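You operate a simulated robot arm through the tools that you are given. There is no shell and no other tool. Be economical: measure what you need, move in short steps, check, and stop when the job is done.

You are at the controls of a simulated two-armed robot. One attempt, no reset.

Task
Carry the tote over to the wax tin with both hands, open it and take the spout out.
Fine: hold the tote while you slide the latch back; lay lid and spout on the ledge; mind your fingers.
Where things are to end (x, y in the base frame): small grey tote within 0.07 m of [0.53, -0.35]; white lid within 0.05 m of [0.49, 0.02].

It is judged by the outcome, as a careful person would: the job done as asked, and still so three seconds after it is handed in. It fails if anything else is knocked over, pushed out of place, dropped, spilled or broken. A push-on lid holds only when it is set on centred and level and pressed home; a screw cap is set on level and turned clockwise until tight.

Robot
Two 6-joint arms with two-finger grippers on one trunk, on a base that drives. Base frame: it is fixed to the floor where the robot stands at the start and does not move with it; the origin is under the middle of the robot, x ahead of it, y to its left, z up; the surface under the hand at the start is at about z = 0.82. Units: m, degrees, N and s.
The left shoulder is at the start at [0.07, 0.176, 0.992], the right one opposite. With the tool pointing down near the work surface each hand reaches from about 0.46 to 0.8 m from the robot's upright axis, wherever it stands, measured 20 degrees to its own side. Places, roughly: orange latch [0.5, 0.1, 0.9]; rim of the small grey tote [0.5, 0.2, 0.9]; top of the grey steel ledge [0.6, -0.1, 0.8]; white lid (21x15x7 cm) [0.5, 0.2, 0.9]. Payload 2.45 kg a hand.
Tool frame (each hand has its own): the origin (TCP) lies between the finger pads and is the grasp point; the fingertips stand 0.026 m ahead of it; z points along the fingers, y is the line along which they close. The gripper opens to 0.096 m. The gripper's body begins 0.069 m behind the TCP.
Orientation is told as [roll, pitch, yaw] about the base's x, y, z axes, in that order, counted from this pose: with the fingers straight down and closing along the base's y, the tool's x points along the base's -x, its y along +y and its z along -z.

Tools
- The arms move only by the tool send_rows. It takes "left_series", "right_series" or both (then of equal length, played together; a hand with none holds still); each is a list of rows, each an object of numbers (a shift or turn left out is 0, a gripper value left out holds the last): "tx", "ty", "tz": the shift along the tool's x, y, z in m; "rx", "ry", "rz": the turn, a rotation vector about the tool's x, y, z in degrees; "claw": the opening, from 0 (shut) to 1 (fully open). In form: [{"tx": .., "ty": .., "tz": .., "rx": .., "ry": .., "rz": .., "claw": ..}, ...]. A call has 1 to 8 rows; each row is the pose to reach, as a shift and turn from the pose commanded when the call began, along the tool's axes at that moment. Each row takes 0.2 s and may step no farther than 0.05 m and 8.6 degrees from the row before; otherwise, or with a gripper value out of range, the whole call is refused. A pose out of reach is approached as far as the arm can. The call stops where the force on the tool passes 80 N (or 10 N more than at its start, if that is more) or the arm is blocked; 0.2 s more then pass. The fingers move at their own pace and stop on an object; they squeeze with about 32 N. The grip force told is the motor's: it shows also when the fingers shut on nothing. Time passes only in rows, and 0.2 s behind the last, so rows that repeat a pose let the fingers close. It gives the time, the measured TCP pose, the force on the tool (base axes), the opening and the grip force at its end, in the units of the frame above (readings bear some noise), with the torque about the TCP (base axes, N m) and any sound that the robot's microphone picked up, and new pictures: "views" is both (left out), scene, wrist or none (wrist: the cameras of the hands that moved).
- Cameras (640 x 400 px; columns grow to the right, rows downward): "scene" is now at [0.14, 0.0073, 1.3181]; the picture's right is [0.07, -1.00, 0.00], its down [-0.51, -0.04, -0.86] and it looks along [0.86, 0.06, -0.51] (base axes); focal length 214 px, centre (320, 200). "left" rides on the left gripper at [0.082, -0.003, -0.098] in its tool frame; the picture's right is [0.04, 1.00, 0.00], its down [-0.73, 0.03, -0.68] and it looks along [-0.68, 0.03, 0.73] (tool axes); focal length 256 px, centre (320, 200). "right" rides on the right gripper at [0.082, 0.003, -0.098] in its tool frame; the picture's right is [-0.04, 1.00, 0.00], its down [-0.73, -0.03, -0.68] and it looks along [-0.68, -0.03, 0.73] (tool axes); focal length 256 px, centre (320, 200). There is no depth. A picture from a camera that has moved, and an enlarged one, comes with that camera's place and axes in the base frame and with its lens.
- move_column(by): slides the trunk up (or, below 0, down) by that many m; the arms and the scene camera ride with it, the base frame stays. It gives what a move gives, with no picture.
- steer(legs): drives the robot by 1 to 6 legs, each [ahead, left, turn to the left] in m, m and degrees, along the robot's own axes; the way and the turn of a leg run together, so that a leg with both is an arc; at most 1.5 m and 180 degrees a leg. The arms and the cameras ride along, it lands a little off, and it stops where it bumps. It gives what a move gives, and a new picture of the scene camera.
- aim_head(pan, tilt): turns the head with the scene camera to pan (to the left, within 86 degrees either way) and tilt (down, from -29 to 69), counted from straight ahead of the robot. It gives what a move gives, and a new picture of the scene camera.
- inspect(camera, box): a new picture of the part [left, top, right, bottom] of that camera's present view, enlarged. No time passes.
- job_done(): hands the job in; it is judged then, once.

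Go step by step. Nothing tells you exact positions but the pictures and the camera data: compare them with the known pose of the tool, close in by small moves and look again before you grip or let go. The budget is 120 turns and 260 pictures, counting those below and the enlarged ones. Unless the task says otherwise, let go and move clear before handing in, and close with one line.

The tools are called after "Request:" as a command line: name --argument value ..., lists and objects as JSON in quotes. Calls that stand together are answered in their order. send_rows: Moves the arms, as the interface text tells. Its arguments: {"type":"object","properties":{"left_series":{"type":"array","items":{"type":"object","properties":{"tx":{"type":"number"},"ty":{"type":"number"},"tz":{"type":"number"},"rx":{"type":"number"},"ry":{"type":"number"},"rz":{"type":"number"},"claw":{"type":"number"}}}},"right_series":{"type":"array","items":{"type":"object","properties":{"tx":{"type":"number"},"ty":{"type":"number"},"tz":{"type":"number"},"rx":{"type":"number"},"ry":{"type":"number"},"rz":{"type":"number"},"claw":{"type":"number"}}}},"views":{"type":"string","enum":["both","scene","wrist","none"]}},"required":[]} The other tools are called the same way: move_column (by) slides the trunk up or down; steer (legs) drives the base; aim_head (pan, tilt) turns the head that bears the scene camera; inspect (camera, box) takes an enlarged picture of a part of a camera's view; job_done () hands the job in.

At the start:

```text
t: 0.0
left_tool_pos: [0.5312, 0.3653, 1.2344]
left_orientation: [0.0, 0.1, 0.1]
left_force: [-0.4, -0.2, -0.4]
left_moment: [0.01, -0.01, 0.01]
left_opening: 0.0962
left_finger_force: 0.0
right_tool_pos: [0.6154, -0.192, 1.1922]
right_orientation: [0.1, 0.0, -0.1]
right_force: [-0.5, -0.1, 0.1]
right_moment: [-0.02, 0.01, 0.0]
right_opening: 0.0961
right_finger_force: 0.0
trunk travel left (down, up): [-0.477, 0.363]
robot x, y, heading: [-0.0012, -0.0011, 0.0]
head pan, tilt: [4.0, 30.7]
```

scene: 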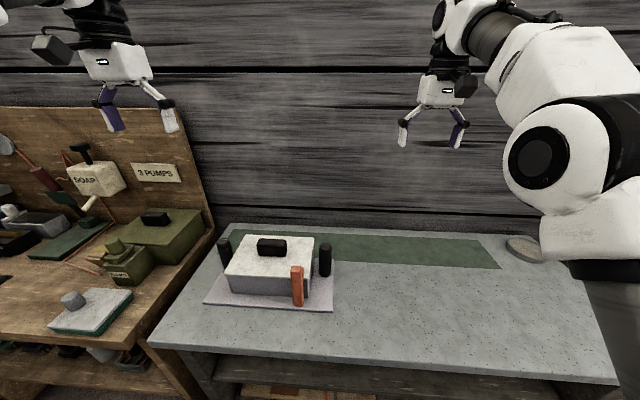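
right: 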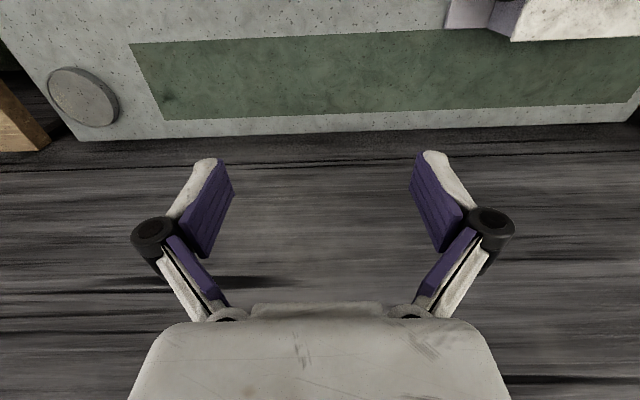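
left: 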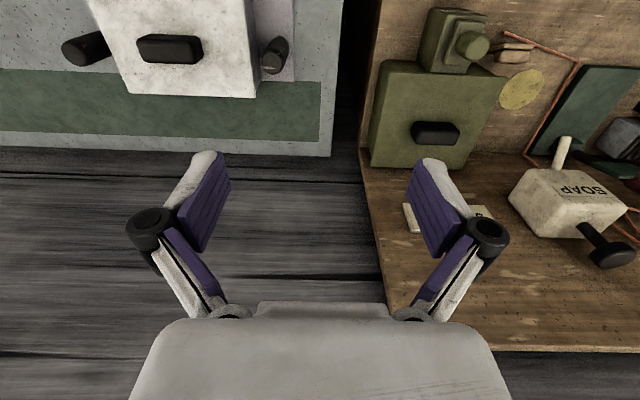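

I see the tote with its white lid, two black side handles and an orange latch on the ledge, and a round tin at the far right of the ledge. I'll look closer first.

Request:
inspect --camera "scene" --box '[190, 220, 350, 320]'

Request:
inspect --camera "scene" --box '[440, 200, 600, 300]'

Request:
aim_head --pan 0 --tilt 50

```text
4.00 times, centred on (270, 270) of scene
camera zoom: at [0.14, 0.0073, 1.3181], right [0.07, -1.0, 0.0], down [-0.51, -0.04, -0.86], along [0.86, 0.06, -0.51], focal length 858 px, centre (520, -80)
```

zoom: 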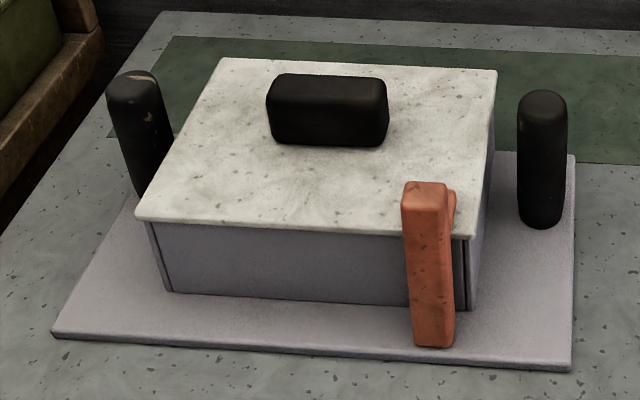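

```text
4.00 times, centred on (520, 250) of scene
camera zoom: at [0.14, 0.0073, 1.3181], right [0.07, -1.0, 0.0], down [-0.51, -0.04, -0.86], along [0.86, 0.06, -0.51], focal length 858 px, centre (-480, 0)
```

zoom: 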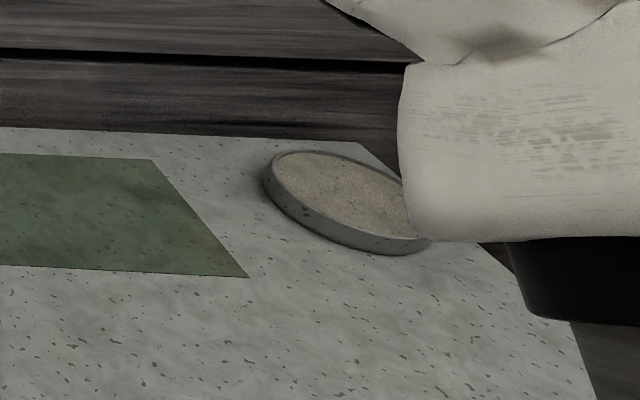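

```text
t: 0.8
left_tool_pos: [0.5317, 0.3646, 1.2348]
left_orientation: [0.1, 0.0, 0.0]
left_force: [-0.3, -0.6, 0.2]
left_moment: [0.01, 0.02, 0.02]
left_opening: 0.0957
left_finger_force: 0.1
right_tool_pos: [0.6149, -0.1921, 1.1917]
right_orientation: [0.1, 0.0, 0.0]
right_force: [-0.5, -0.7, 0.6]
right_moment: [0.02, 0.01, 0.02]
right_opening: 0.096
right_finger_force: 0.1
trunk travel left (down, up): [-0.477, 0.363]
robot x, y, heading: [0.0019, 0.0049, -0.2]
head pan, tilt: [0.0, 50.0]
camera scene: at [0.1271, 0.001, 1.2897], right [0.0, -1.0, 0.0], down [-0.77, 0.0, -0.64], along [0.64, 0.0, -0.77], focal length 214 px, centre (320, 200)
```

scene: 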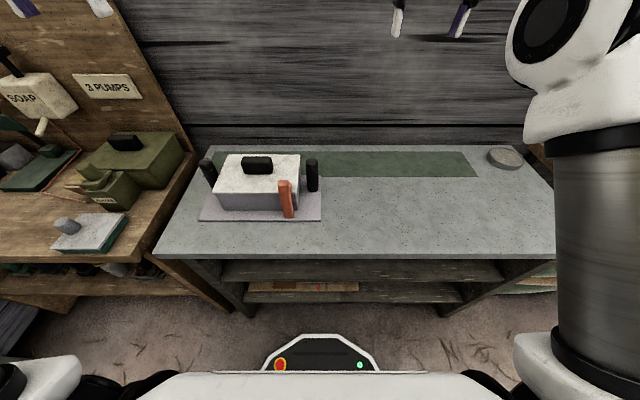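

Tote's base plate seems to span x .445–.62+, y 0–.32, with posts near (.55,.02) and (.55,.29), top z≈.945. I look closer at the latch, and prepare both hands turned to close along x over the posts.

Request:
inspect --camera "scene" --box '[260, 150, 340, 230]'

Request:
send_rows --right_series '[{"ty": 0.02, "tx": 0.01, "rz": 8}, {"ty": 0.05, "tx": 0.02, "rz": 16}, {"ty": 0.09, "tx": 0.03, "rz": 24}, {"ty": 0.13, "tx": 0.04, "rz": 32}, {"ty": 0.16, "tx": 0.05, "rz": 40}, {"ty": 0.18, "tx": 0.06, "rz": 48}, {"ty": 0.2, "tx": 0.065, "rz": 56}, {"ty": 0.212, "tx": 0.065, "rz": 64}]' --left_series '[{"ty": -0.01, "rz": -8}, {"ty": -0.02, "rz": -16}, {"ty": -0.03, "rz": -24}, {"ty": -0.04, "rz": -32}, {"ty": -0.05, "rz": -40}, {"ty": -0.06, "rz": -48}, {"ty": -0.07, "rz": -56}, {"ty": -0.075, "tx": -0.02, "rz": -64}]'

```text
5.00 times, centred on (300, 190) of scene
camera zoom: at [0.1271, 0.001, 1.2897], right [0.0, -1.0, 0.0], down [-0.77, 0.0, -0.64], along [0.64, 0.0, -0.77], focal length 1072 px, centre (420, 250)
```

zoom: 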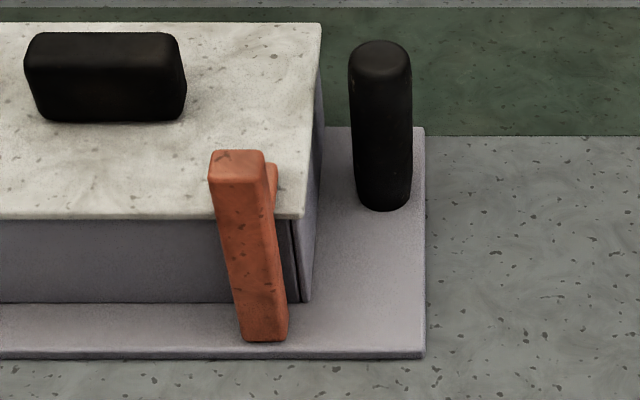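

```text
t: 2.8
left_tool_pos: [0.5519, 0.2903, 1.2345]
left_orientation: [0.0, 0.0, 64.1]
left_force: [-0.4, -0.2, 0.6]
left_moment: [0.02, -0.02, 0.01]
left_opening: 0.0962
left_finger_force: 0.1
right_tool_pos: [0.5619, -0.0256, 1.2173]
right_orientation: [2.3, 4.0, -67.3]
right_force: [0.1, 1.1, -1.0]
right_moment: [-0.02, -0.03, 0.0]
right_opening: 0.096
right_finger_force: 0.0
trunk travel left (down, up): [-0.477, 0.363]
robot x, y, heading: [-0.0017, 0.0033, 0.3]
head pan, tilt: [0.0, 50.0]
stopped in row 8 (right hand): the arm was blocked; the commanded pose is now the measured one
camera scene: at [0.126, 0.0011, 1.2897], right [0.0, -1.0, 0.0], down [-0.77, 0.0, -0.64], along [0.64, 0.0, -0.77], focal length 214 px, centre (320, 200)
camera right: at [0.5324, 0.0436, 1.3208], right [0.94, 0.35, 0.04], down [0.25, -0.74, 0.63], along [0.24, -0.58, -0.78], focal length 256 px, centre (320, 200)
camera left: at [0.5184, 0.2167, 1.3334], right [-0.92, 0.4, 0.0], down [0.29, 0.67, 0.68], along [0.27, 0.62, -0.73], focal length 256 px, centre (320, 200)
```

scene: 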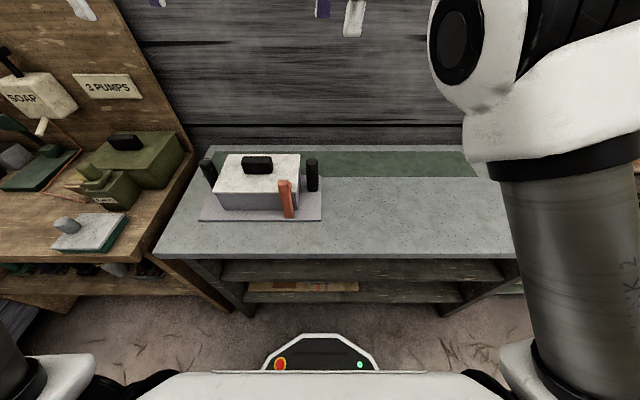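
right: 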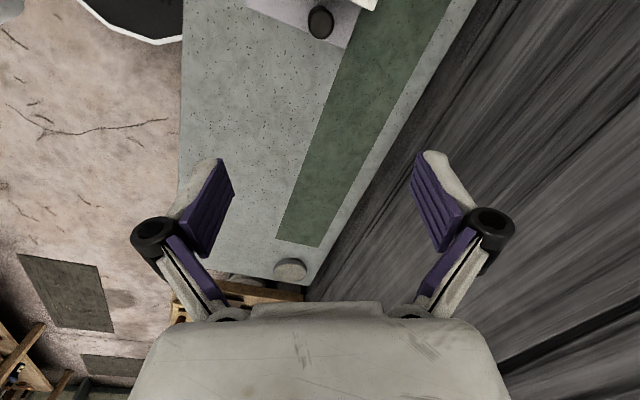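
left: 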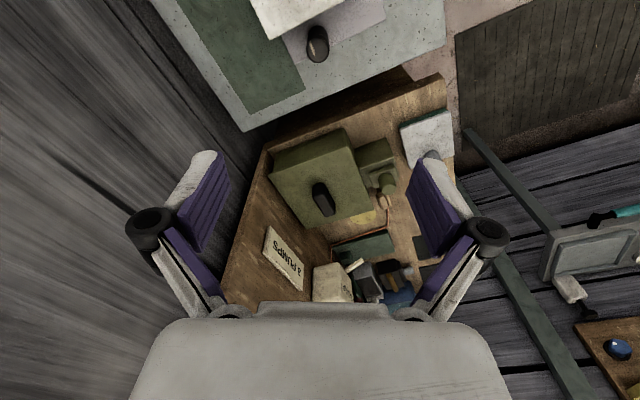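

The right arm hits its inner limit here, so I'll centre the robot on the tote by driving left a bit.

Request:
steer --legs '[[0, 0.15, 0]]'

```text
t: 4.2
left_tool_pos: [0.5517, 0.4409, 1.2347]
left_orientation: [0.1, 0.0, 64.3]
left_force: [0.2, 0.1, -1.4]
left_moment: [-0.02, -0.03, -0.02]
left_opening: 0.0958
left_finger_force: 0.0
right_tool_pos: [0.562, 0.1269, 1.2163]
right_orientation: [2.2, 3.9, -67.2]
right_force: [0.1, 0.7, 0.1]
right_moment: [0.0, 0.0, 0.01]
right_opening: 0.0961
right_finger_force: 0.0
trunk travel left (down, up): [-0.477, 0.363]
robot x, y, heading: [0.0011, 0.1461, 0.2]
head pan, tilt: [0.0, 50.0]
camera scene: at [0.1269, 0.1508, 1.2896], right [0.0, -1.0, 0.0], down [-0.77, 0.0, -0.64], along [0.64, 0.0, -0.77], focal length 214 px, centre (320, 200)
```

scene: 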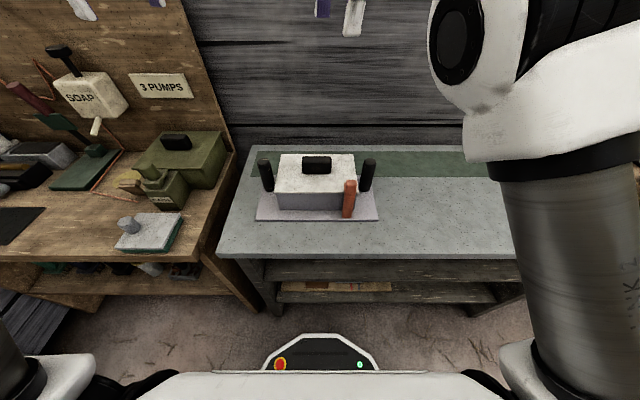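

Request:
send_rows --right_series '[{"tx": -0.03, "ty": -0.015, "rz": 6, "rx": 0.6, "ry": -1}, {"tx": -0.06, "ty": -0.03, "rz": 12, "rx": 1.2, "ry": -2}, {"tx": -0.08, "ty": -0.045, "rz": 18, "rx": 1.8, "ry": -3}, {"tx": -0.094, "ty": -0.053, "rz": 22.8, "rx": 2.2, "ry": -3.9}]' --left_series '[{"tx": 0.035, "ty": -0.016, "rz": -6.5}, {"tx": 0.07, "ty": -0.032, "rz": -13}, {"tx": 0.105, "ty": -0.048, "rz": -19.5}, {"tx": 0.137, "ty": -0.064, "rz": -25.8}]'

Request:
inspect --camera "scene" --box '[240, 140, 400, 240]'

```text
t: 5.2
left_tool_pos: [0.5518, 0.2899, 1.2348]
left_orientation: [-0.1, -0.1, 90.1]
left_force: [1.0, 0.6, -0.8]
left_moment: [0.01, 0.02, -0.02]
left_opening: 0.0959
left_finger_force: 0.2
right_tool_pos: [0.5511, 0.016, 1.209]
right_orientation: [-0.8, 0.3, -90.1]
right_force: [-0.3, -0.9, -0.7]
right_moment: [0.04, 0.0, -0.02]
right_opening: 0.0958
right_finger_force: 0.1
trunk travel left (down, up): [-0.477, 0.363]
robot x, y, heading: [0.0021, 0.1497, 0.2]
head pan, tilt: [0.0, 50.0]
camera scene: at [0.1272, 0.1483, 1.2896], right [0.0, -1.0, 0.0], down [-0.77, 0.0, -0.64], along [0.64, 0.0, -0.77], focal length 214 px, centre (320, 200)
camera right: at [0.5556, 0.0975, 1.307], right [1.0, -0.04, -0.01], down [-0.02, -0.74, 0.67], along [-0.04, -0.67, -0.74], focal length 256 px, centre (320, 200)
camera left: at [0.5554, 0.2086, 1.3331], right [-1.0, -0.04, 0.0], down [-0.03, 0.73, 0.68], along [-0.03, 0.68, -0.73], focal length 256 px, centre (320, 200)
```

scene: 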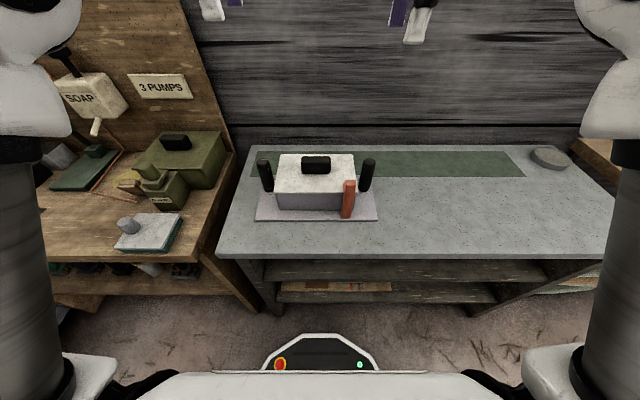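
right: 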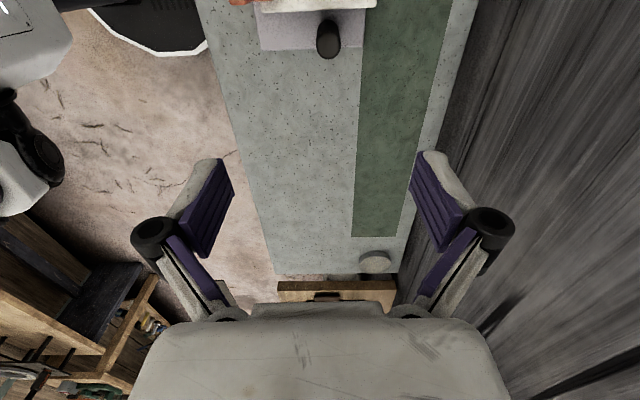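
left: 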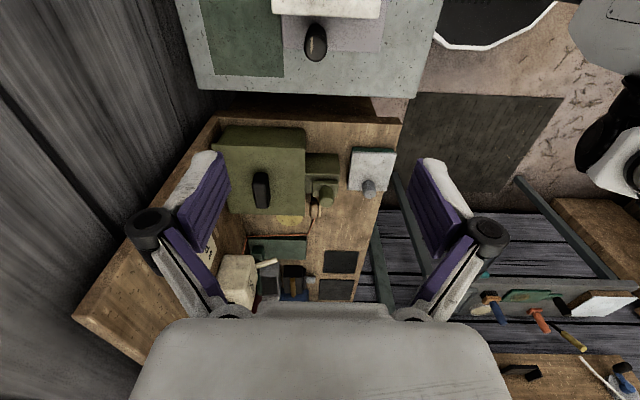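

```text
4.00 times, centred on (320, 190) of scene
camera zoom: at [0.1272, 0.1483, 1.2896], right [0.0, -1.0, 0.0], down [-0.77, 0.0, -0.64], along [0.64, 0.0, -0.77], focal length 858 px, centre (320, 240)
```

zoom: 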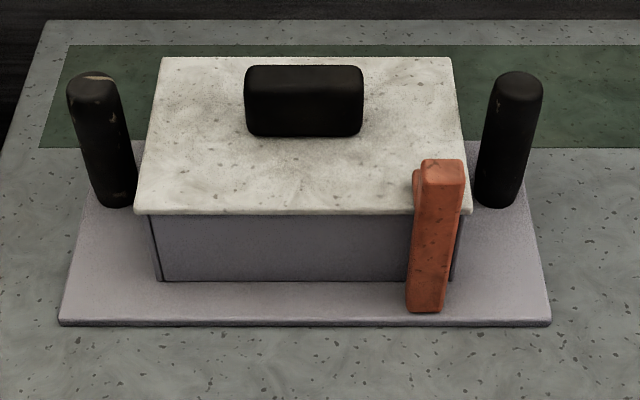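

The posts come out at about (.556,.024) and (.556,.296), tops at z≈.938. I lower both hands to just above them and look again.

Request:
send_rows --right_series '[{"tx": 0.004, "ty": 0.002, "tz": 0.045, "rx": -0.8, "ry": -0.3}, {"tx": 0.008, "ty": 0.005, "tz": 0.09, "rx": -0.8, "ry": -0.3}, {"tx": 0.008, "ty": 0.005, "tz": 0.135, "rx": -0.8, "ry": -0.3}, {"tx": 0.008, "ty": 0.005, "tz": 0.18, "rx": -0.8, "ry": -0.3}, {"tx": 0.008, "ty": 0.005, "tz": 0.209, "rx": -0.8, "ry": -0.3}]' --left_series '[{"tx": -0.003, "ty": -0.002, "tz": 0.048}, {"tx": -0.006, "ty": -0.004, "tz": 0.096}, {"tx": -0.006, "ty": -0.004, "tz": 0.144}, {"tx": -0.006, "ty": -0.004, "tz": 0.192}, {"tx": -0.006, "ty": -0.004, "tz": 0.235}]'

Request:
inspect --camera "scene" --box '[240, 100, 400, 240]'

```text
t: 6.4
left_tool_pos: [0.5574, 0.2976, 0.9998]
left_orientation: [-0.1, 0.0, 90.1]
left_force: [-0.2, 0.5, 0.0]
left_moment: [0.01, 0.05, 0.0]
left_opening: 0.0959
left_finger_force: 0.1
right_tool_pos: [0.5522, 0.0264, 0.9988]
right_orientation: [0.0, 0.0, -90.0]
right_force: [-0.6, 0.5, -0.9]
right_moment: [0.01, 0.03, 0.02]
right_opening: 0.096
right_finger_force: 0.0
trunk travel left (down, up): [-0.477, 0.363]
robot x, y, heading: [-0.0032, 0.1487, -0.1]
head pan, tilt: [0.0, 50.0]
camera scene: at [0.1283, 0.1508, 1.2895], right [0.0, -1.0, 0.0], down [-0.77, 0.0, -0.64], along [0.64, 0.0, -0.77], focal length 214 px, centre (320, 200)
camera right: at [0.5554, 0.1083, 1.0963], right [1.0, -0.04, 0.0], down [-0.03, -0.73, 0.68], along [-0.03, -0.68, -0.73], focal length 256 px, centre (320, 200)
camera left: at [0.5615, 0.2159, 1.0973], right [-1.0, -0.04, 0.0], down [-0.03, 0.73, 0.68], along [-0.03, 0.68, -0.73], focal length 256 px, centre (320, 200)
```

scene: 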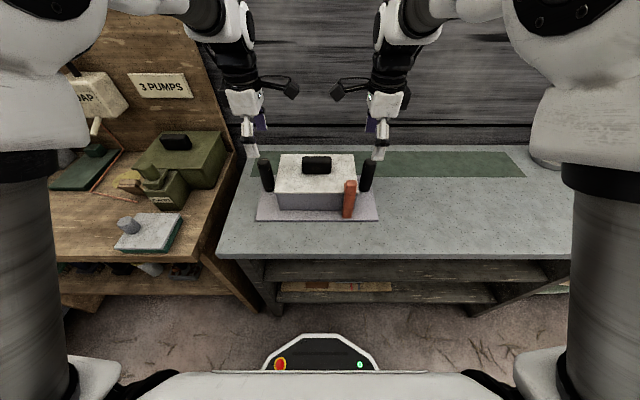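
right: 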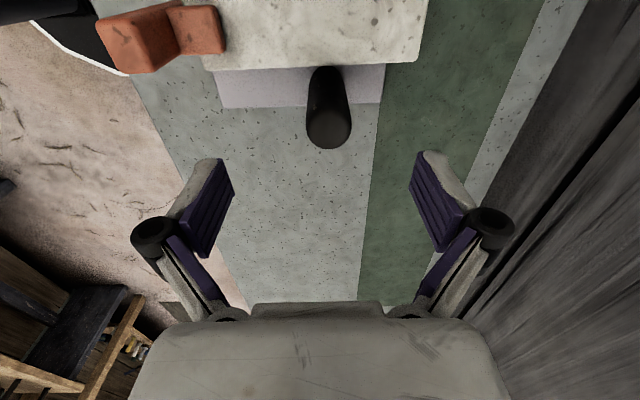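
left: 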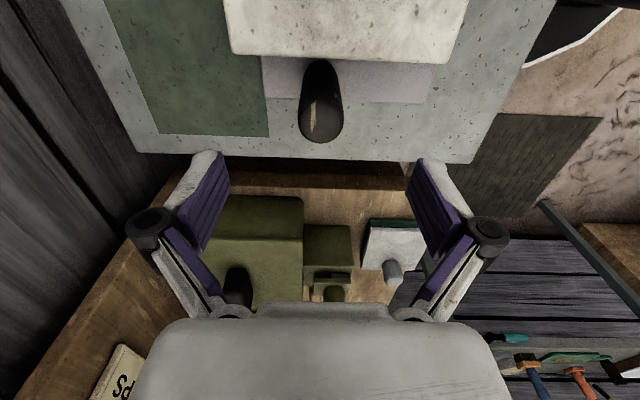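

```text
2.86 times, centred on (320, 170) of scene
camera zoom: at [0.1283, 0.1508, 1.2895], right [0.0, -1.0, 0.0], down [-0.77, 0.0, -0.64], along [0.64, 0.0, -0.77], focal length 613 px, centre (320, 286)
```

zoom: 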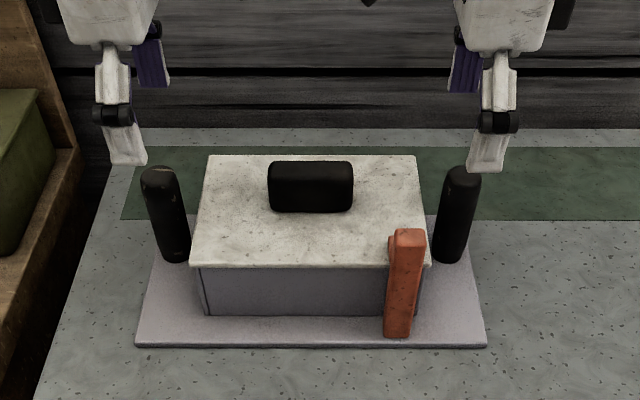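

Request:
send_rows --right_series '[{"tx": 0.002, "ty": 0.005, "tz": 0.035}, {"tx": 0.002, "ty": 0.005, "tz": 0.07}, {"tx": 0.002, "ty": 0.005, "tz": 0.101}]' --left_series '[{"tx": 0.005, "ty": 0.0, "tz": 0.035}, {"tx": 0.005, "ty": 0.0, "tz": 0.07}, {"tx": 0.005, "ty": 0.0, "tz": 0.102}]'

Request:
inspect --camera "right" --box '[0, 0, 320, 200]'

```text
t: 7.2
left_tool_pos: [0.5554, 0.2919, 0.8956]
left_orientation: [0.1, 0.0, 89.9]
left_force: [0.0, -0.3, -0.3]
left_moment: [-0.03, 0.03, 0.01]
left_opening: 0.0962
left_finger_force: 0.1
right_tool_pos: [0.5597, 0.0244, 0.9014]
right_orientation: [0.5, 0.9, -90.8]
right_force: [0.1, 0.6, 0.3]
right_moment: [0.03, -0.01, 0.02]
right_opening: 0.0957
right_finger_force: 0.2
trunk travel left (down, up): [-0.477, 0.363]
robot x, y, heading: [-0.0036, 0.1511, 0.0]
head pan, tilt: [0.0, 50.0]
camera scene: at [0.1284, 0.1504, 1.2895], right [0.0, -1.0, 0.0], down [-0.77, 0.0, -0.64], along [0.64, 0.0, -0.77], focal length 214 px, centre (320, 200)
camera right: at [0.563, 0.1053, 1.0018], right [1.0, -0.05, 0.01], down [-0.04, -0.74, 0.67], along [-0.03, -0.67, -0.74], focal length 256 px, centre (320, 200)
camera left: at [0.5582, 0.2116, 0.9934], right [-1.0, -0.04, 0.0], down [-0.03, 0.73, 0.68], along [-0.03, 0.68, -0.73], focal length 256 px, centre (320, 200)
```

scene: 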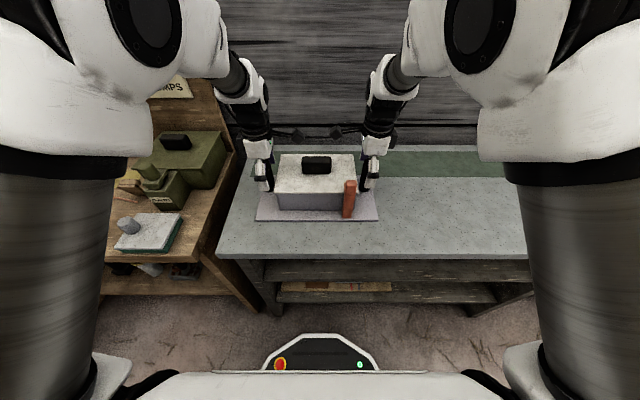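
right: 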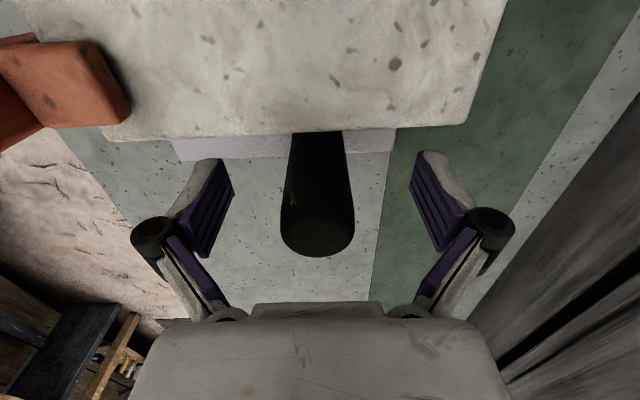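
left: 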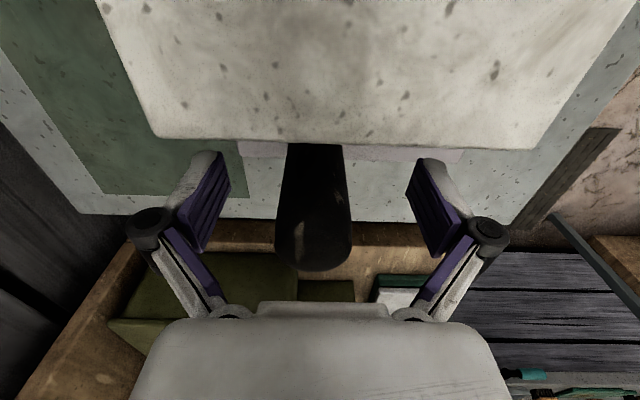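

```text
2.00 times, centred on (160, 100) of right
camera zoom: at [0.563, 0.1053, 1.0018], right [1.0, -0.05, 0.01], down [-0.04, -0.74, 0.67], along [-0.03, -0.67, -0.74], focal length 512 px, centre (640, 400)
```

zoom: 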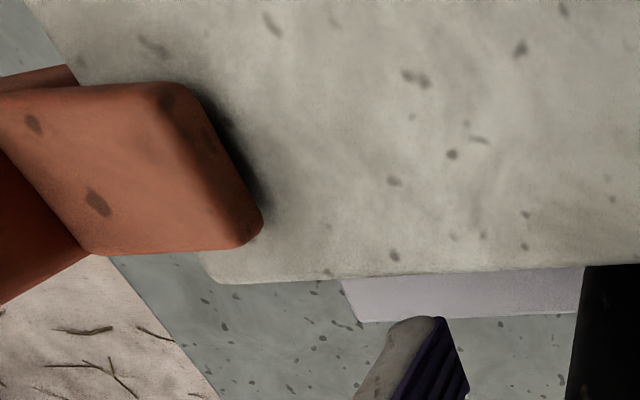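

Both posts stand between the fingers. Now I close both grippers.

Request:
send_rows --right_series '[{"claw": 0.0}, {"claw": 0.0}, {"claw": 0.0}]' --left_series '[{"claw": 0.0}, {"claw": 0.0}, {"claw": 0.0}]' --views "none"

```text
t: 8.0
left_tool_pos: [0.5533, 0.2928, 0.8976]
left_orientation: [-0.2, 0.0, 90.2]
left_force: [4.9, 0.4, 6.7]
left_moment: [0.17, -0.35, 0.14]
left_opening: 0.0332
left_finger_force: 31.8
right_tool_pos: [0.5576, 0.0255, 0.9013]
right_orientation: [0.3, 0.9, -90.6]
right_force: [3.5, -2.2, 25.2]
right_moment: [-0.18, -0.08, 0.02]
right_opening: 0.0336
right_finger_force: 31.8
trunk travel left (down, up): [-0.477, 0.363]
robot x, y, heading: [-0.0009, 0.1526, -0.2]
head pan, tilt: [0.0, 50.0]
```

Both posts are held. I lift evenly with the column, a little first.

Request:
move_column --by 0.05

Request:
inspect --camera "scene" --box '[200, 120, 440, 270]'

```text
t: 8.9
left_tool_pos: [0.5553, 0.291, 0.946]
left_orientation: [0.0, 0.0, 90.2]
left_force: [3.1, 2.0, -0.5]
left_moment: [0.4, 0.18, 0.2]
left_opening: 0.0332
left_finger_force: 32.1
right_tool_pos: [0.5579, 0.0244, 0.9483]
right_orientation: [0.0, 0.9, -90.6]
right_force: [0.9, -2.7, 3.5]
right_moment: [-0.02, 0.26, 0.14]
right_opening: 0.033
right_finger_force: 31.4
trunk travel left (down, up): [-0.527, 0.313]
robot x, y, heading: [-0.0002, 0.1538, -0.1]
head pan, tilt: [0.0, 50.0]
```

```text
2.67 times, centred on (320, 195) of scene
camera zoom: at [0.127, 0.1505, 1.3397], right [0.0, -1.0, 0.0], down [-0.77, 0.0, -0.64], along [0.64, 0.0, -0.77], focal length 572 px, centre (320, 213)
```

zoom: 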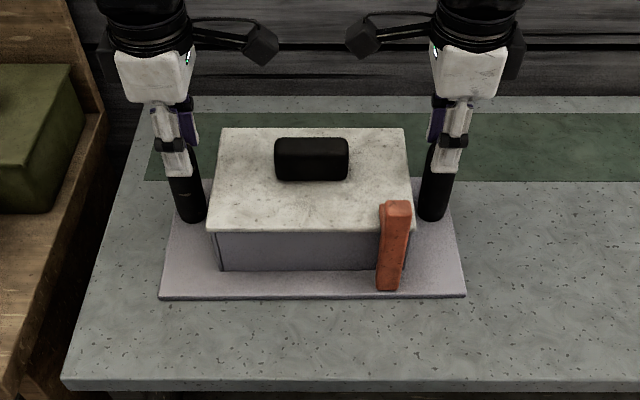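

The plate appears not to have left the ledge: the fingers seem to have slid up the posts. I look from the wrists.

Request:
inspect --camera "right" --box '[120, 80, 520, 330]'

Request:
inspect --camera "left" --box '[120, 80, 520, 330]'

```text
1.60 times, centred on (320, 205) of right
camera zoom: at [0.562, 0.1052, 1.0482], right [1.0, -0.05, 0.0], down [-0.04, -0.74, 0.67], along [-0.04, -0.67, -0.74], focal length 410 px, centre (320, 192)
```

zoom: 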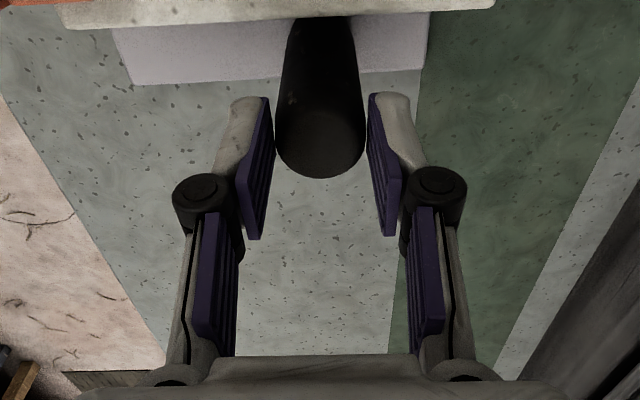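

```text
1.60 times, centred on (320, 205) of left
camera zoom: at [0.5572, 0.2119, 1.0445], right [-1.0, -0.04, 0.0], down [-0.03, 0.73, 0.68], along [-0.03, 0.68, -0.73], focal length 410 px, centre (320, 192)
```

zoom: 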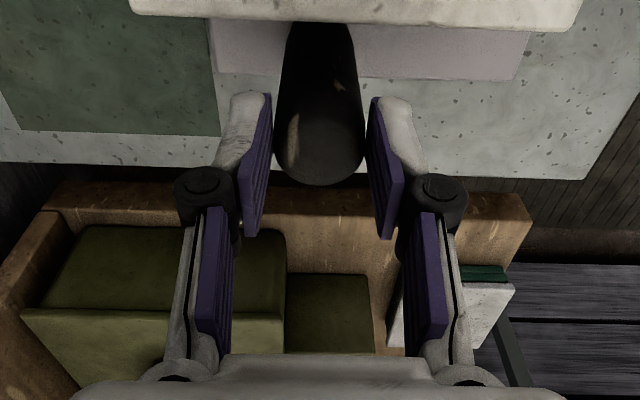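

They slipped to the post tops. I open, go back down a bit deeper, re-grip, then lift slowly while watching the forces.

Request:
send_rows --right_series '[{"claw": 1.0}, {"claw": 1.0}]' --left_series '[{"claw": 1.0}, {"claw": 1.0}]' --views "none"

Request:
move_column --by -0.068

Request:
send_rows --right_series '[{"claw": 0.0}, {"claw": 0.0}, {"claw": 0.0}, {"claw": 0.0}]' --left_series '[{"claw": 0.0}, {"claw": 0.0}, {"claw": 0.0}, {"claw": 0.0}]' --views "wrist"

```text
t: 9.5
left_tool_pos: [0.5539, 0.2929, 0.9454]
left_orientation: [0.0, 0.0, 90.1]
left_force: [0.3, -0.9, -0.5]
left_moment: [-0.02, 0.02, -0.01]
left_opening: 0.0962
left_finger_force: 0.1
right_tool_pos: [0.557, 0.0239, 0.9481]
right_orientation: [-0.1, 0.9, -90.6]
right_force: [0.5, 0.0, 1.0]
right_moment: [-0.01, -0.04, 0.01]
right_opening: 0.0958
right_finger_force: 0.0
trunk travel left (down, up): [-0.527, 0.313]
robot x, y, heading: [-0.0029, 0.1476, 0.0]
head pan, tilt: [0.0, 50.0]
```

```text
t: 10.6
left_tool_pos: [0.5531, 0.2921, 0.8774]
left_orientation: [0.0, 0.0, 90.1]
left_force: [-0.6, 0.0, 0.2]
left_moment: [0.01, 0.0, -0.05]
left_opening: 0.096
left_finger_force: 0.0
right_tool_pos: [0.5572, 0.0243, 0.8805]
right_orientation: [0.0, 0.9, -90.6]
right_force: [-0.8, -0.3, -0.2]
right_moment: [-0.02, -0.02, -0.01]
right_opening: 0.0962
right_finger_force: 0.1
trunk travel left (down, up): [-0.459, 0.381]
robot x, y, heading: [-0.0005, 0.1499, 0.3]
head pan, tilt: [0.0, 50.0]
```

```text
t: 11.6
left_tool_pos: [0.5533, 0.2912, 0.8777]
left_orientation: [0.0, 0.0, 90.1]
left_force: [1.5, -1.1, 1.8]
left_moment: [-0.08, -0.03, 0.0]
left_opening: 0.0336
left_finger_force: 31.9
right_tool_pos: [0.5567, 0.0245, 0.8826]
right_orientation: [0.2, 0.9, -90.7]
right_force: [-1.3, 0.1, 3.3]
right_moment: [-0.09, 0.04, -0.04]
right_opening: 0.0335
right_finger_force: 31.7
trunk travel left (down, up): [-0.459, 0.381]
robot x, y, heading: [0.0001, 0.1507, 0.3]
head pan, tilt: [0.0, 50.0]
camera right: at [0.5615, 0.1052, 0.9813], right [1.0, -0.05, 0.0], down [-0.04, -0.74, 0.67], along [-0.03, -0.67, -0.74], focal length 256 px, centre (320, 200)
camera left: at [0.5567, 0.2117, 0.9769], right [-1.0, -0.04, 0.0], down [-0.03, 0.73, 0.68], along [-0.03, 0.68, -0.73], focal length 256 px, centre (320, 200)
```

right: 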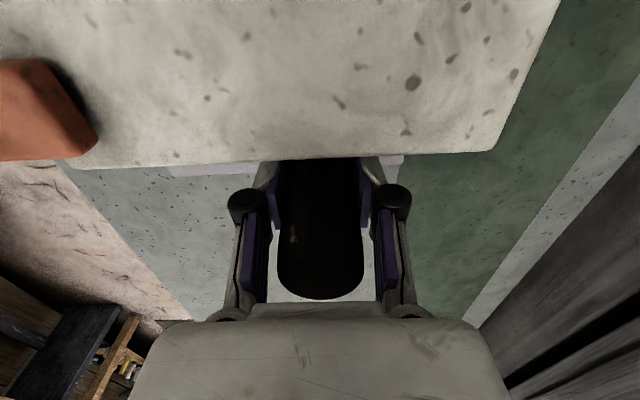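
left: 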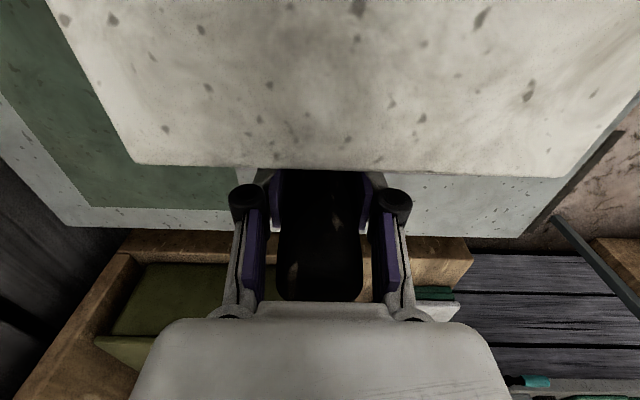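

Request:
send_rows --right_series '[{"tz": -0.002}, {"tz": -0.004}, {"tz": -0.006}, {"tz": -0.008}, {"tz": -0.01}, {"tz": -0.012}]' --left_series '[{"tz": -0.002}, {"tz": -0.004}, {"tz": -0.006}, {"tz": -0.008}, {"tz": -0.01}, {"tz": -0.012}]' --views "both"

Request:
inspect --camera "scene" --box '[200, 120, 440, 270]'

```text
t: 13.0
left_tool_pos: [0.5558, 0.2927, 0.8906]
left_orientation: [-0.1, 0.0, 90.1]
left_force: [0.7, 3.5, 2.8]
left_moment: [-0.8, -0.13, 0.03]
left_opening: 0.0333
left_finger_force: 32.4
right_tool_pos: [0.5566, 0.0243, 0.8916]
right_orientation: [-0.1, 0.7, -90.5]
right_force: [0.2, -3.1, -8.2]
right_moment: [-0.95, -0.05, -0.06]
right_opening: 0.0335
right_finger_force: 31.5
trunk travel left (down, up): [-0.459, 0.381]
robot x, y, heading: [-0.0016, 0.1475, -0.1]
head pan, tilt: [0.0, 50.0]
camera scene: at [0.1275, 0.1505, 1.2715], right [0.0, -1.0, 0.0], down [-0.77, 0.0, -0.64], along [0.64, 0.0, -0.77], focal length 214 px, centre (320, 200)
camera right: at [0.5609, 0.1059, 0.991], right [1.0, -0.05, 0.0], down [-0.03, -0.74, 0.67], along [-0.04, -0.67, -0.74], focal length 256 px, centre (320, 200)
camera left: at [0.5576, 0.212, 0.9885], right [-1.0, -0.04, 0.0], down [-0.03, 0.73, 0.68], along [-0.03, 0.68, -0.73], focal length 256 px, centre (320, 200)
```

scene: 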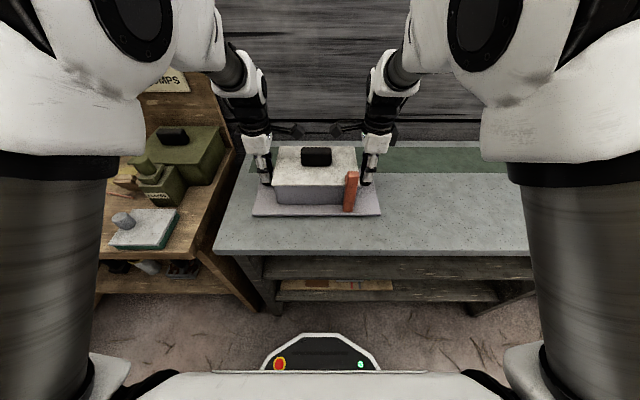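
right: 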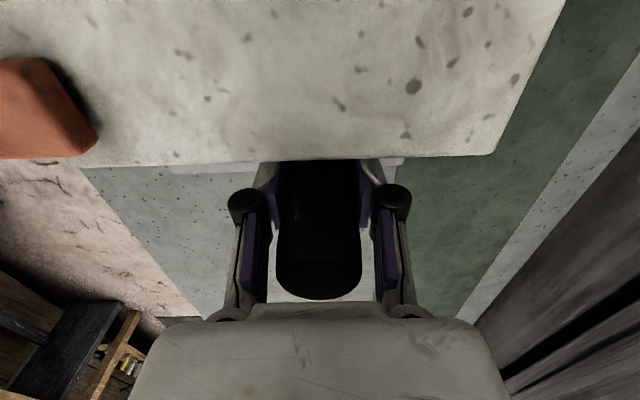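
left: 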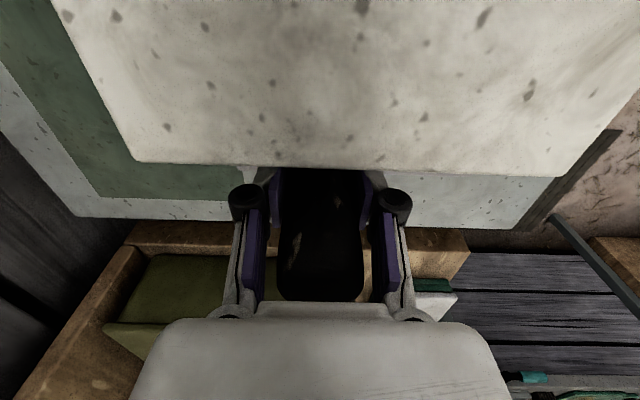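

```text
2.67 times, centred on (320, 195) of scene
camera zoom: at [0.1275, 0.1505, 1.2715], right [0.0, -1.0, 0.0], down [-0.77, 0.0, -0.64], along [0.64, 0.0, -0.77], focal length 572 px, centre (320, 213)
```

zoom: 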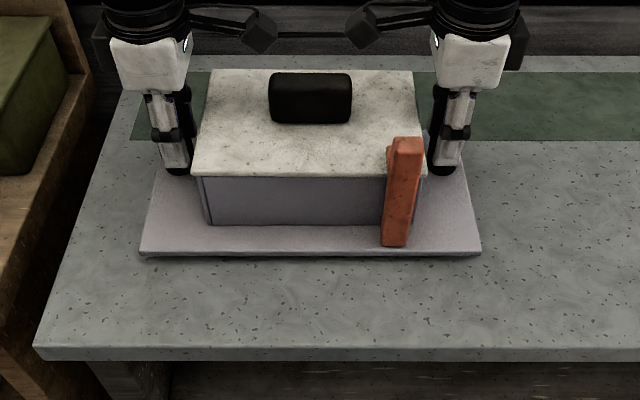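

Now it rose with the hands. I lift another 2.5 cm slowly.

Request:
send_rows --right_series '[{"tz": -0.003}, {"tz": -0.006}, {"tz": -0.009}, {"tz": -0.012}, {"tz": -0.015}, {"tz": -0.018}, {"tz": -0.021}, {"tz": -0.024}]' --left_series '[{"tz": -0.003}, {"tz": -0.006}, {"tz": -0.009}, {"tz": -0.012}, {"tz": -0.015}, {"tz": -0.018}, {"tz": -0.021}, {"tz": -0.024}]' --views "both"

```text
t: 14.8
left_tool_pos: [0.5554, 0.2929, 0.9138]
left_orientation: [0.1, 0.0, 90.1]
left_force: [0.1, 22.3, -4.1]
left_moment: [0.58, -0.05, -0.09]
left_opening: 0.0334
left_finger_force: 32.3
right_tool_pos: [0.5573, 0.0267, 0.9153]
right_orientation: [0.0, 0.3, -90.2]
right_force: [0.9, -23.1, -2.5]
right_moment: [-0.33, -0.1, -0.08]
right_opening: 0.0335
right_finger_force: 32.0
trunk travel left (down, up): [-0.459, 0.381]
robot x, y, heading: [0.0015, 0.1517, 0.1]
head pan, tilt: [0.0, 50.0]
camera scene: at [0.1274, 0.1505, 1.2715], right [0.0, -1.0, 0.0], down [-0.77, 0.0, -0.64], along [0.64, 0.0, -0.77], focal length 214 px, centre (320, 200)
camera right: at [0.5605, 0.1095, 1.0151], right [1.0, -0.04, 0.0], down [-0.03, -0.74, 0.67], along [-0.03, -0.67, -0.74], focal length 256 px, centre (320, 200)
camera left: at [0.5579, 0.212, 1.0123], right [-1.0, -0.04, 0.0], down [-0.03, 0.73, 0.68], along [-0.03, 0.68, -0.73], focal length 256 px, centre (320, 200)
```

scene: 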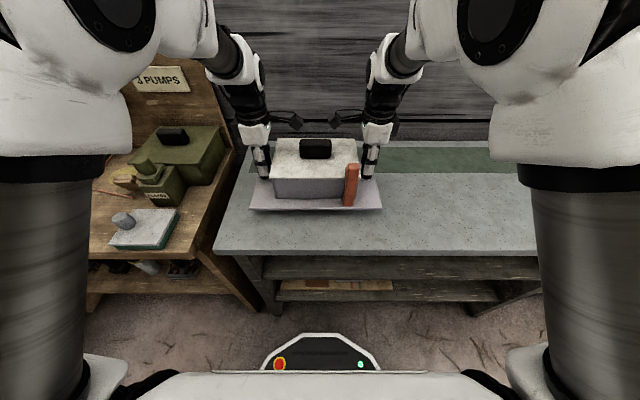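
right: 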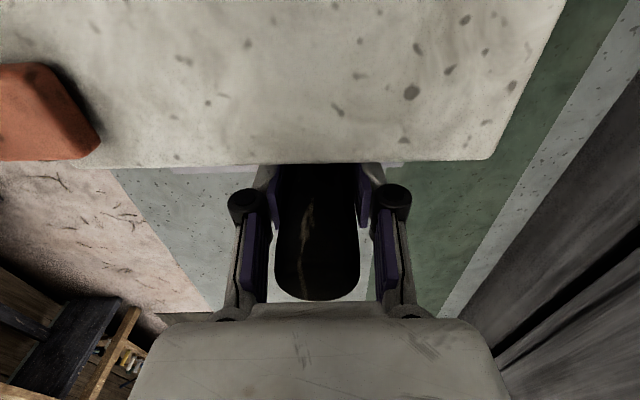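
left: 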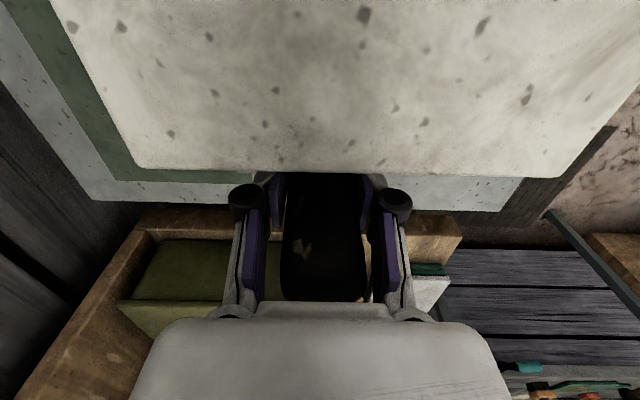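

The tote is ~3.5 cm up and level. I relieve the sideways squeeze slightly and start driving right in short legs.

Request:
send_rows --right_series '[{"tx": -0.001}, {"tx": -0.002}]' --views "none"

Request:
steer --legs '[[0, -0.08, 0]]'

```text
t: 15.4
left_tool_pos: [0.5553, 0.2914, 0.9134]
left_orientation: [0.1, 0.1, 90.1]
left_force: [0.7, -3.9, -9.8]
left_moment: [0.72, -0.06, 0.1]
left_opening: 0.0334
left_finger_force: 31.9
right_tool_pos: [0.5573, 0.0278, 0.9159]
right_orientation: [0.2, 0.2, -90.2]
right_force: [-1.6, 4.6, 3.4]
right_moment: [1.06, -0.07, 0.01]
right_opening: 0.0334
right_finger_force: 31.9
trunk travel left (down, up): [-0.459, 0.381]
robot x, y, heading: [0.0023, 0.1523, 0.3]
head pan, tilt: [0.0, 50.0]
```

```text
t: 16.4
left_tool_pos: [0.5547, 0.2091, 0.9147]
left_orientation: [0.0, 0.0, 90.1]
left_force: [0.4, -24.7, -3.7]
left_moment: [-0.76, -0.1, 0.0]
left_opening: 0.0335
left_finger_force: 32.0
right_tool_pos: [0.5558, -0.0563, 0.913]
right_orientation: [0.0, 0.2, -90.2]
right_force: [0.2, 25.0, -2.6]
right_moment: [0.93, -0.04, 0.02]
right_opening: 0.0335
right_finger_force: 31.6
trunk travel left (down, up): [-0.459, 0.381]
robot x, y, heading: [0.0005, 0.0664, 0.0]
head pan, tilt: [0.0, 50.0]
camera scene: at [0.1277, 0.0669, 1.2715], right [0.0, -1.0, 0.0], down [-0.77, 0.0, -0.64], along [0.64, 0.0, -0.77], focal length 214 px, centre (320, 200)
```

scene: 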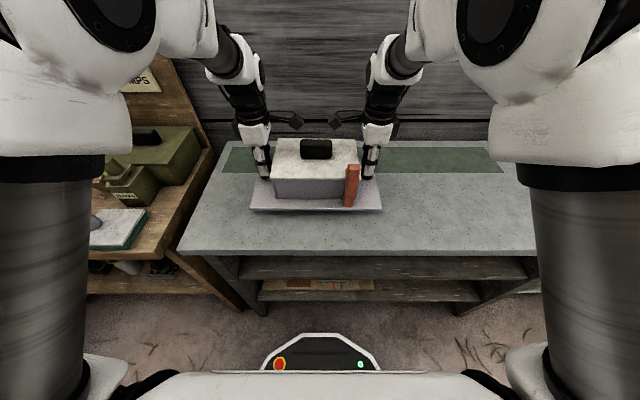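

Request:
send_rows --right_series '[{"tx": 0.001}, {"tx": 0.0013}]' --views "none"

Request:
steer --legs '[[0, -0.2, 0]]'

Request:
steer --legs '[[-0.01, -0.21, 0]]'

```text
t: 17.1
left_tool_pos: [0.5556, 0.2102, 0.914]
left_orientation: [-0.1, 0.0, 90.1]
left_force: [-0.2, 12.5, 0.4]
left_moment: [-0.51, -0.16, 0.08]
left_opening: 0.0334
left_finger_force: 31.5
right_tool_pos: [0.5561, -0.0556, 0.914]
right_orientation: [0.0, 0.1, -90.2]
right_force: [-0.1, -12.5, -6.7]
right_moment: [-0.29, -0.01, 0.04]
right_opening: 0.0337
right_finger_force: 31.7
trunk travel left (down, up): [-0.459, 0.381]
robot x, y, heading: [-0.0009, 0.0672, 0.0]
head pan, tilt: [0.0, 50.0]
```

```text
t: 18.6
left_tool_pos: [0.5565, 0.0051, 0.9142]
left_orientation: [0.1, 0.0, 89.7]
left_force: [0.3, 24.8, -4.6]
left_moment: [0.7, -0.04, 0.0]
left_opening: 0.0335
left_finger_force: 31.8
right_tool_pos: [0.5558, -0.2587, 0.9145]
right_orientation: [0.0, 0.3, -90.6]
right_force: [0.0, -26.6, -3.3]
right_moment: [-0.43, -0.11, -0.03]
right_opening: 0.0334
right_finger_force: 32.1
trunk travel left (down, up): [-0.459, 0.381]
robot x, y, heading: [-0.0012, -0.1339, -0.1]
head pan, tilt: [0.0, 50.0]
camera scene: at [0.1278, -0.1346, 1.2715], right [0.0, -1.0, 0.0], down [-0.77, 0.0, -0.64], along [0.64, 0.0, -0.77], focal length 214 px, centre (320, 200)
```

scene: 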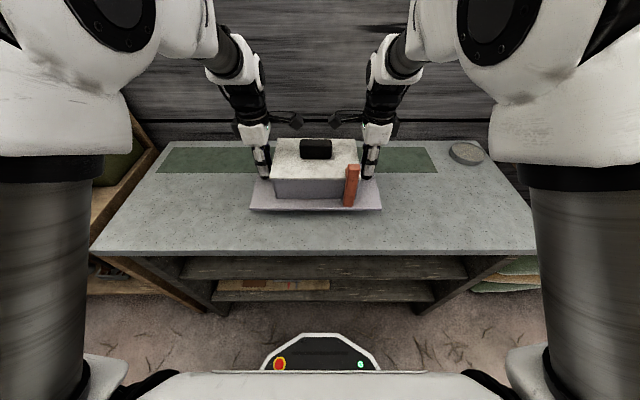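

```text
t: 20.3
left_tool_pos: [0.5464, -0.2122, 0.9142]
left_orientation: [0.1, 0.0, 89.7]
left_force: [-0.3, -6.6, -4.7]
left_moment: [-0.22, -0.03, 0.0]
left_opening: 0.0332
left_finger_force: 31.9
right_tool_pos: [0.5463, -0.4768, 0.9147]
right_orientation: [0.0, 0.4, -90.6]
right_force: [0.2, 5.7, -2.7]
right_moment: [0.54, -0.08, -0.02]
right_opening: 0.0335
right_finger_force: 31.5
trunk travel left (down, up): [-0.459, 0.381]
robot x, y, heading: [-0.0131, -0.3524, -0.2]
head pan, tilt: [0.0, 50.0]
camera scene: at [0.1173, -0.3509, 1.2715], right [0.0, -1.0, 0.0], down [-0.77, 0.0, -0.64], along [0.64, 0.0, -0.77], focal length 214 px, centre (320, 200)
```

scene: 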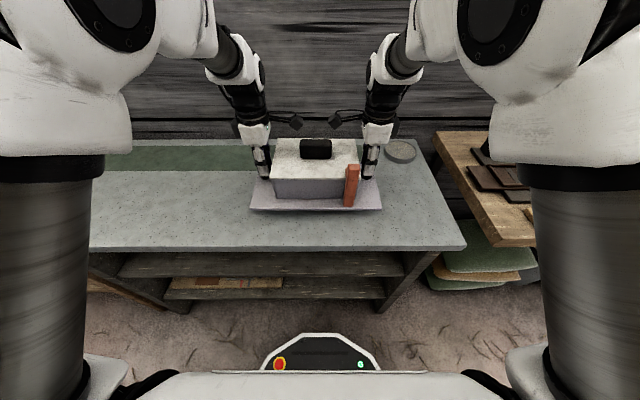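

The tote is now over y≈-.345. I lower it gently.

Request:
send_rows --right_series '[{"tz": 0.005}, {"tz": 0.01}, {"tz": 0.015}, {"tz": 0.02}, {"tz": 0.024}, {"tz": 0.028}, {"tz": 0.031}, {"tz": 0.034}]' --left_series '[{"tz": 0.005}, {"tz": 0.01}, {"tz": 0.015}, {"tz": 0.02}, {"tz": 0.024}, {"tz": 0.028}, {"tz": 0.031}, {"tz": 0.034}]' --views "none"

Request:
inspect --camera "scene" --box '[200, 120, 440, 270]'

```text
t: 22.1
left_tool_pos: [0.5446, -0.2103, 0.8793]
left_orientation: [0.0, 0.0, 89.7]
left_force: [1.2, -18.5, -0.3]
left_moment: [0.0, 0.17, -0.06]
left_opening: 0.0337
left_finger_force: 32.1
right_tool_pos: [0.5482, -0.4796, 0.8838]
right_orientation: [0.2, 0.9, -91.1]
right_force: [-0.7, 18.8, 0.1]
right_moment: [0.93, 0.21, -0.02]
right_opening: 0.0334
right_finger_force: 31.7
trunk travel left (down, up): [-0.459, 0.381]
robot x, y, heading: [-0.0124, -0.3497, -0.3]
head pan, tilt: [0.0, 50.0]
```

```text
2.67 times, centred on (320, 195) of scene
camera zoom: at [0.1171, -0.3503, 1.2717], right [0.0, -1.0, 0.0], down [-0.77, 0.0, -0.64], along [0.64, 0.0, -0.77], focal length 572 px, centre (320, 213)
```

zoom: 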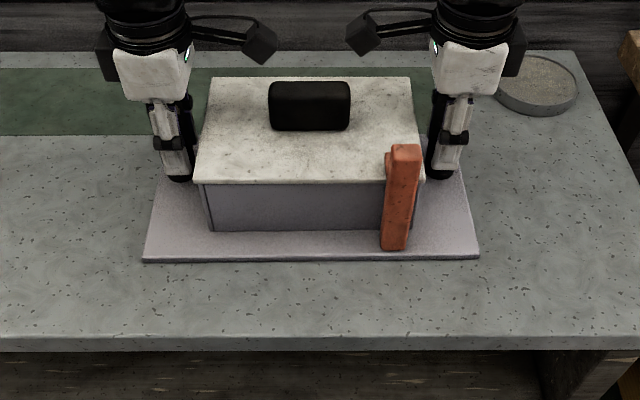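

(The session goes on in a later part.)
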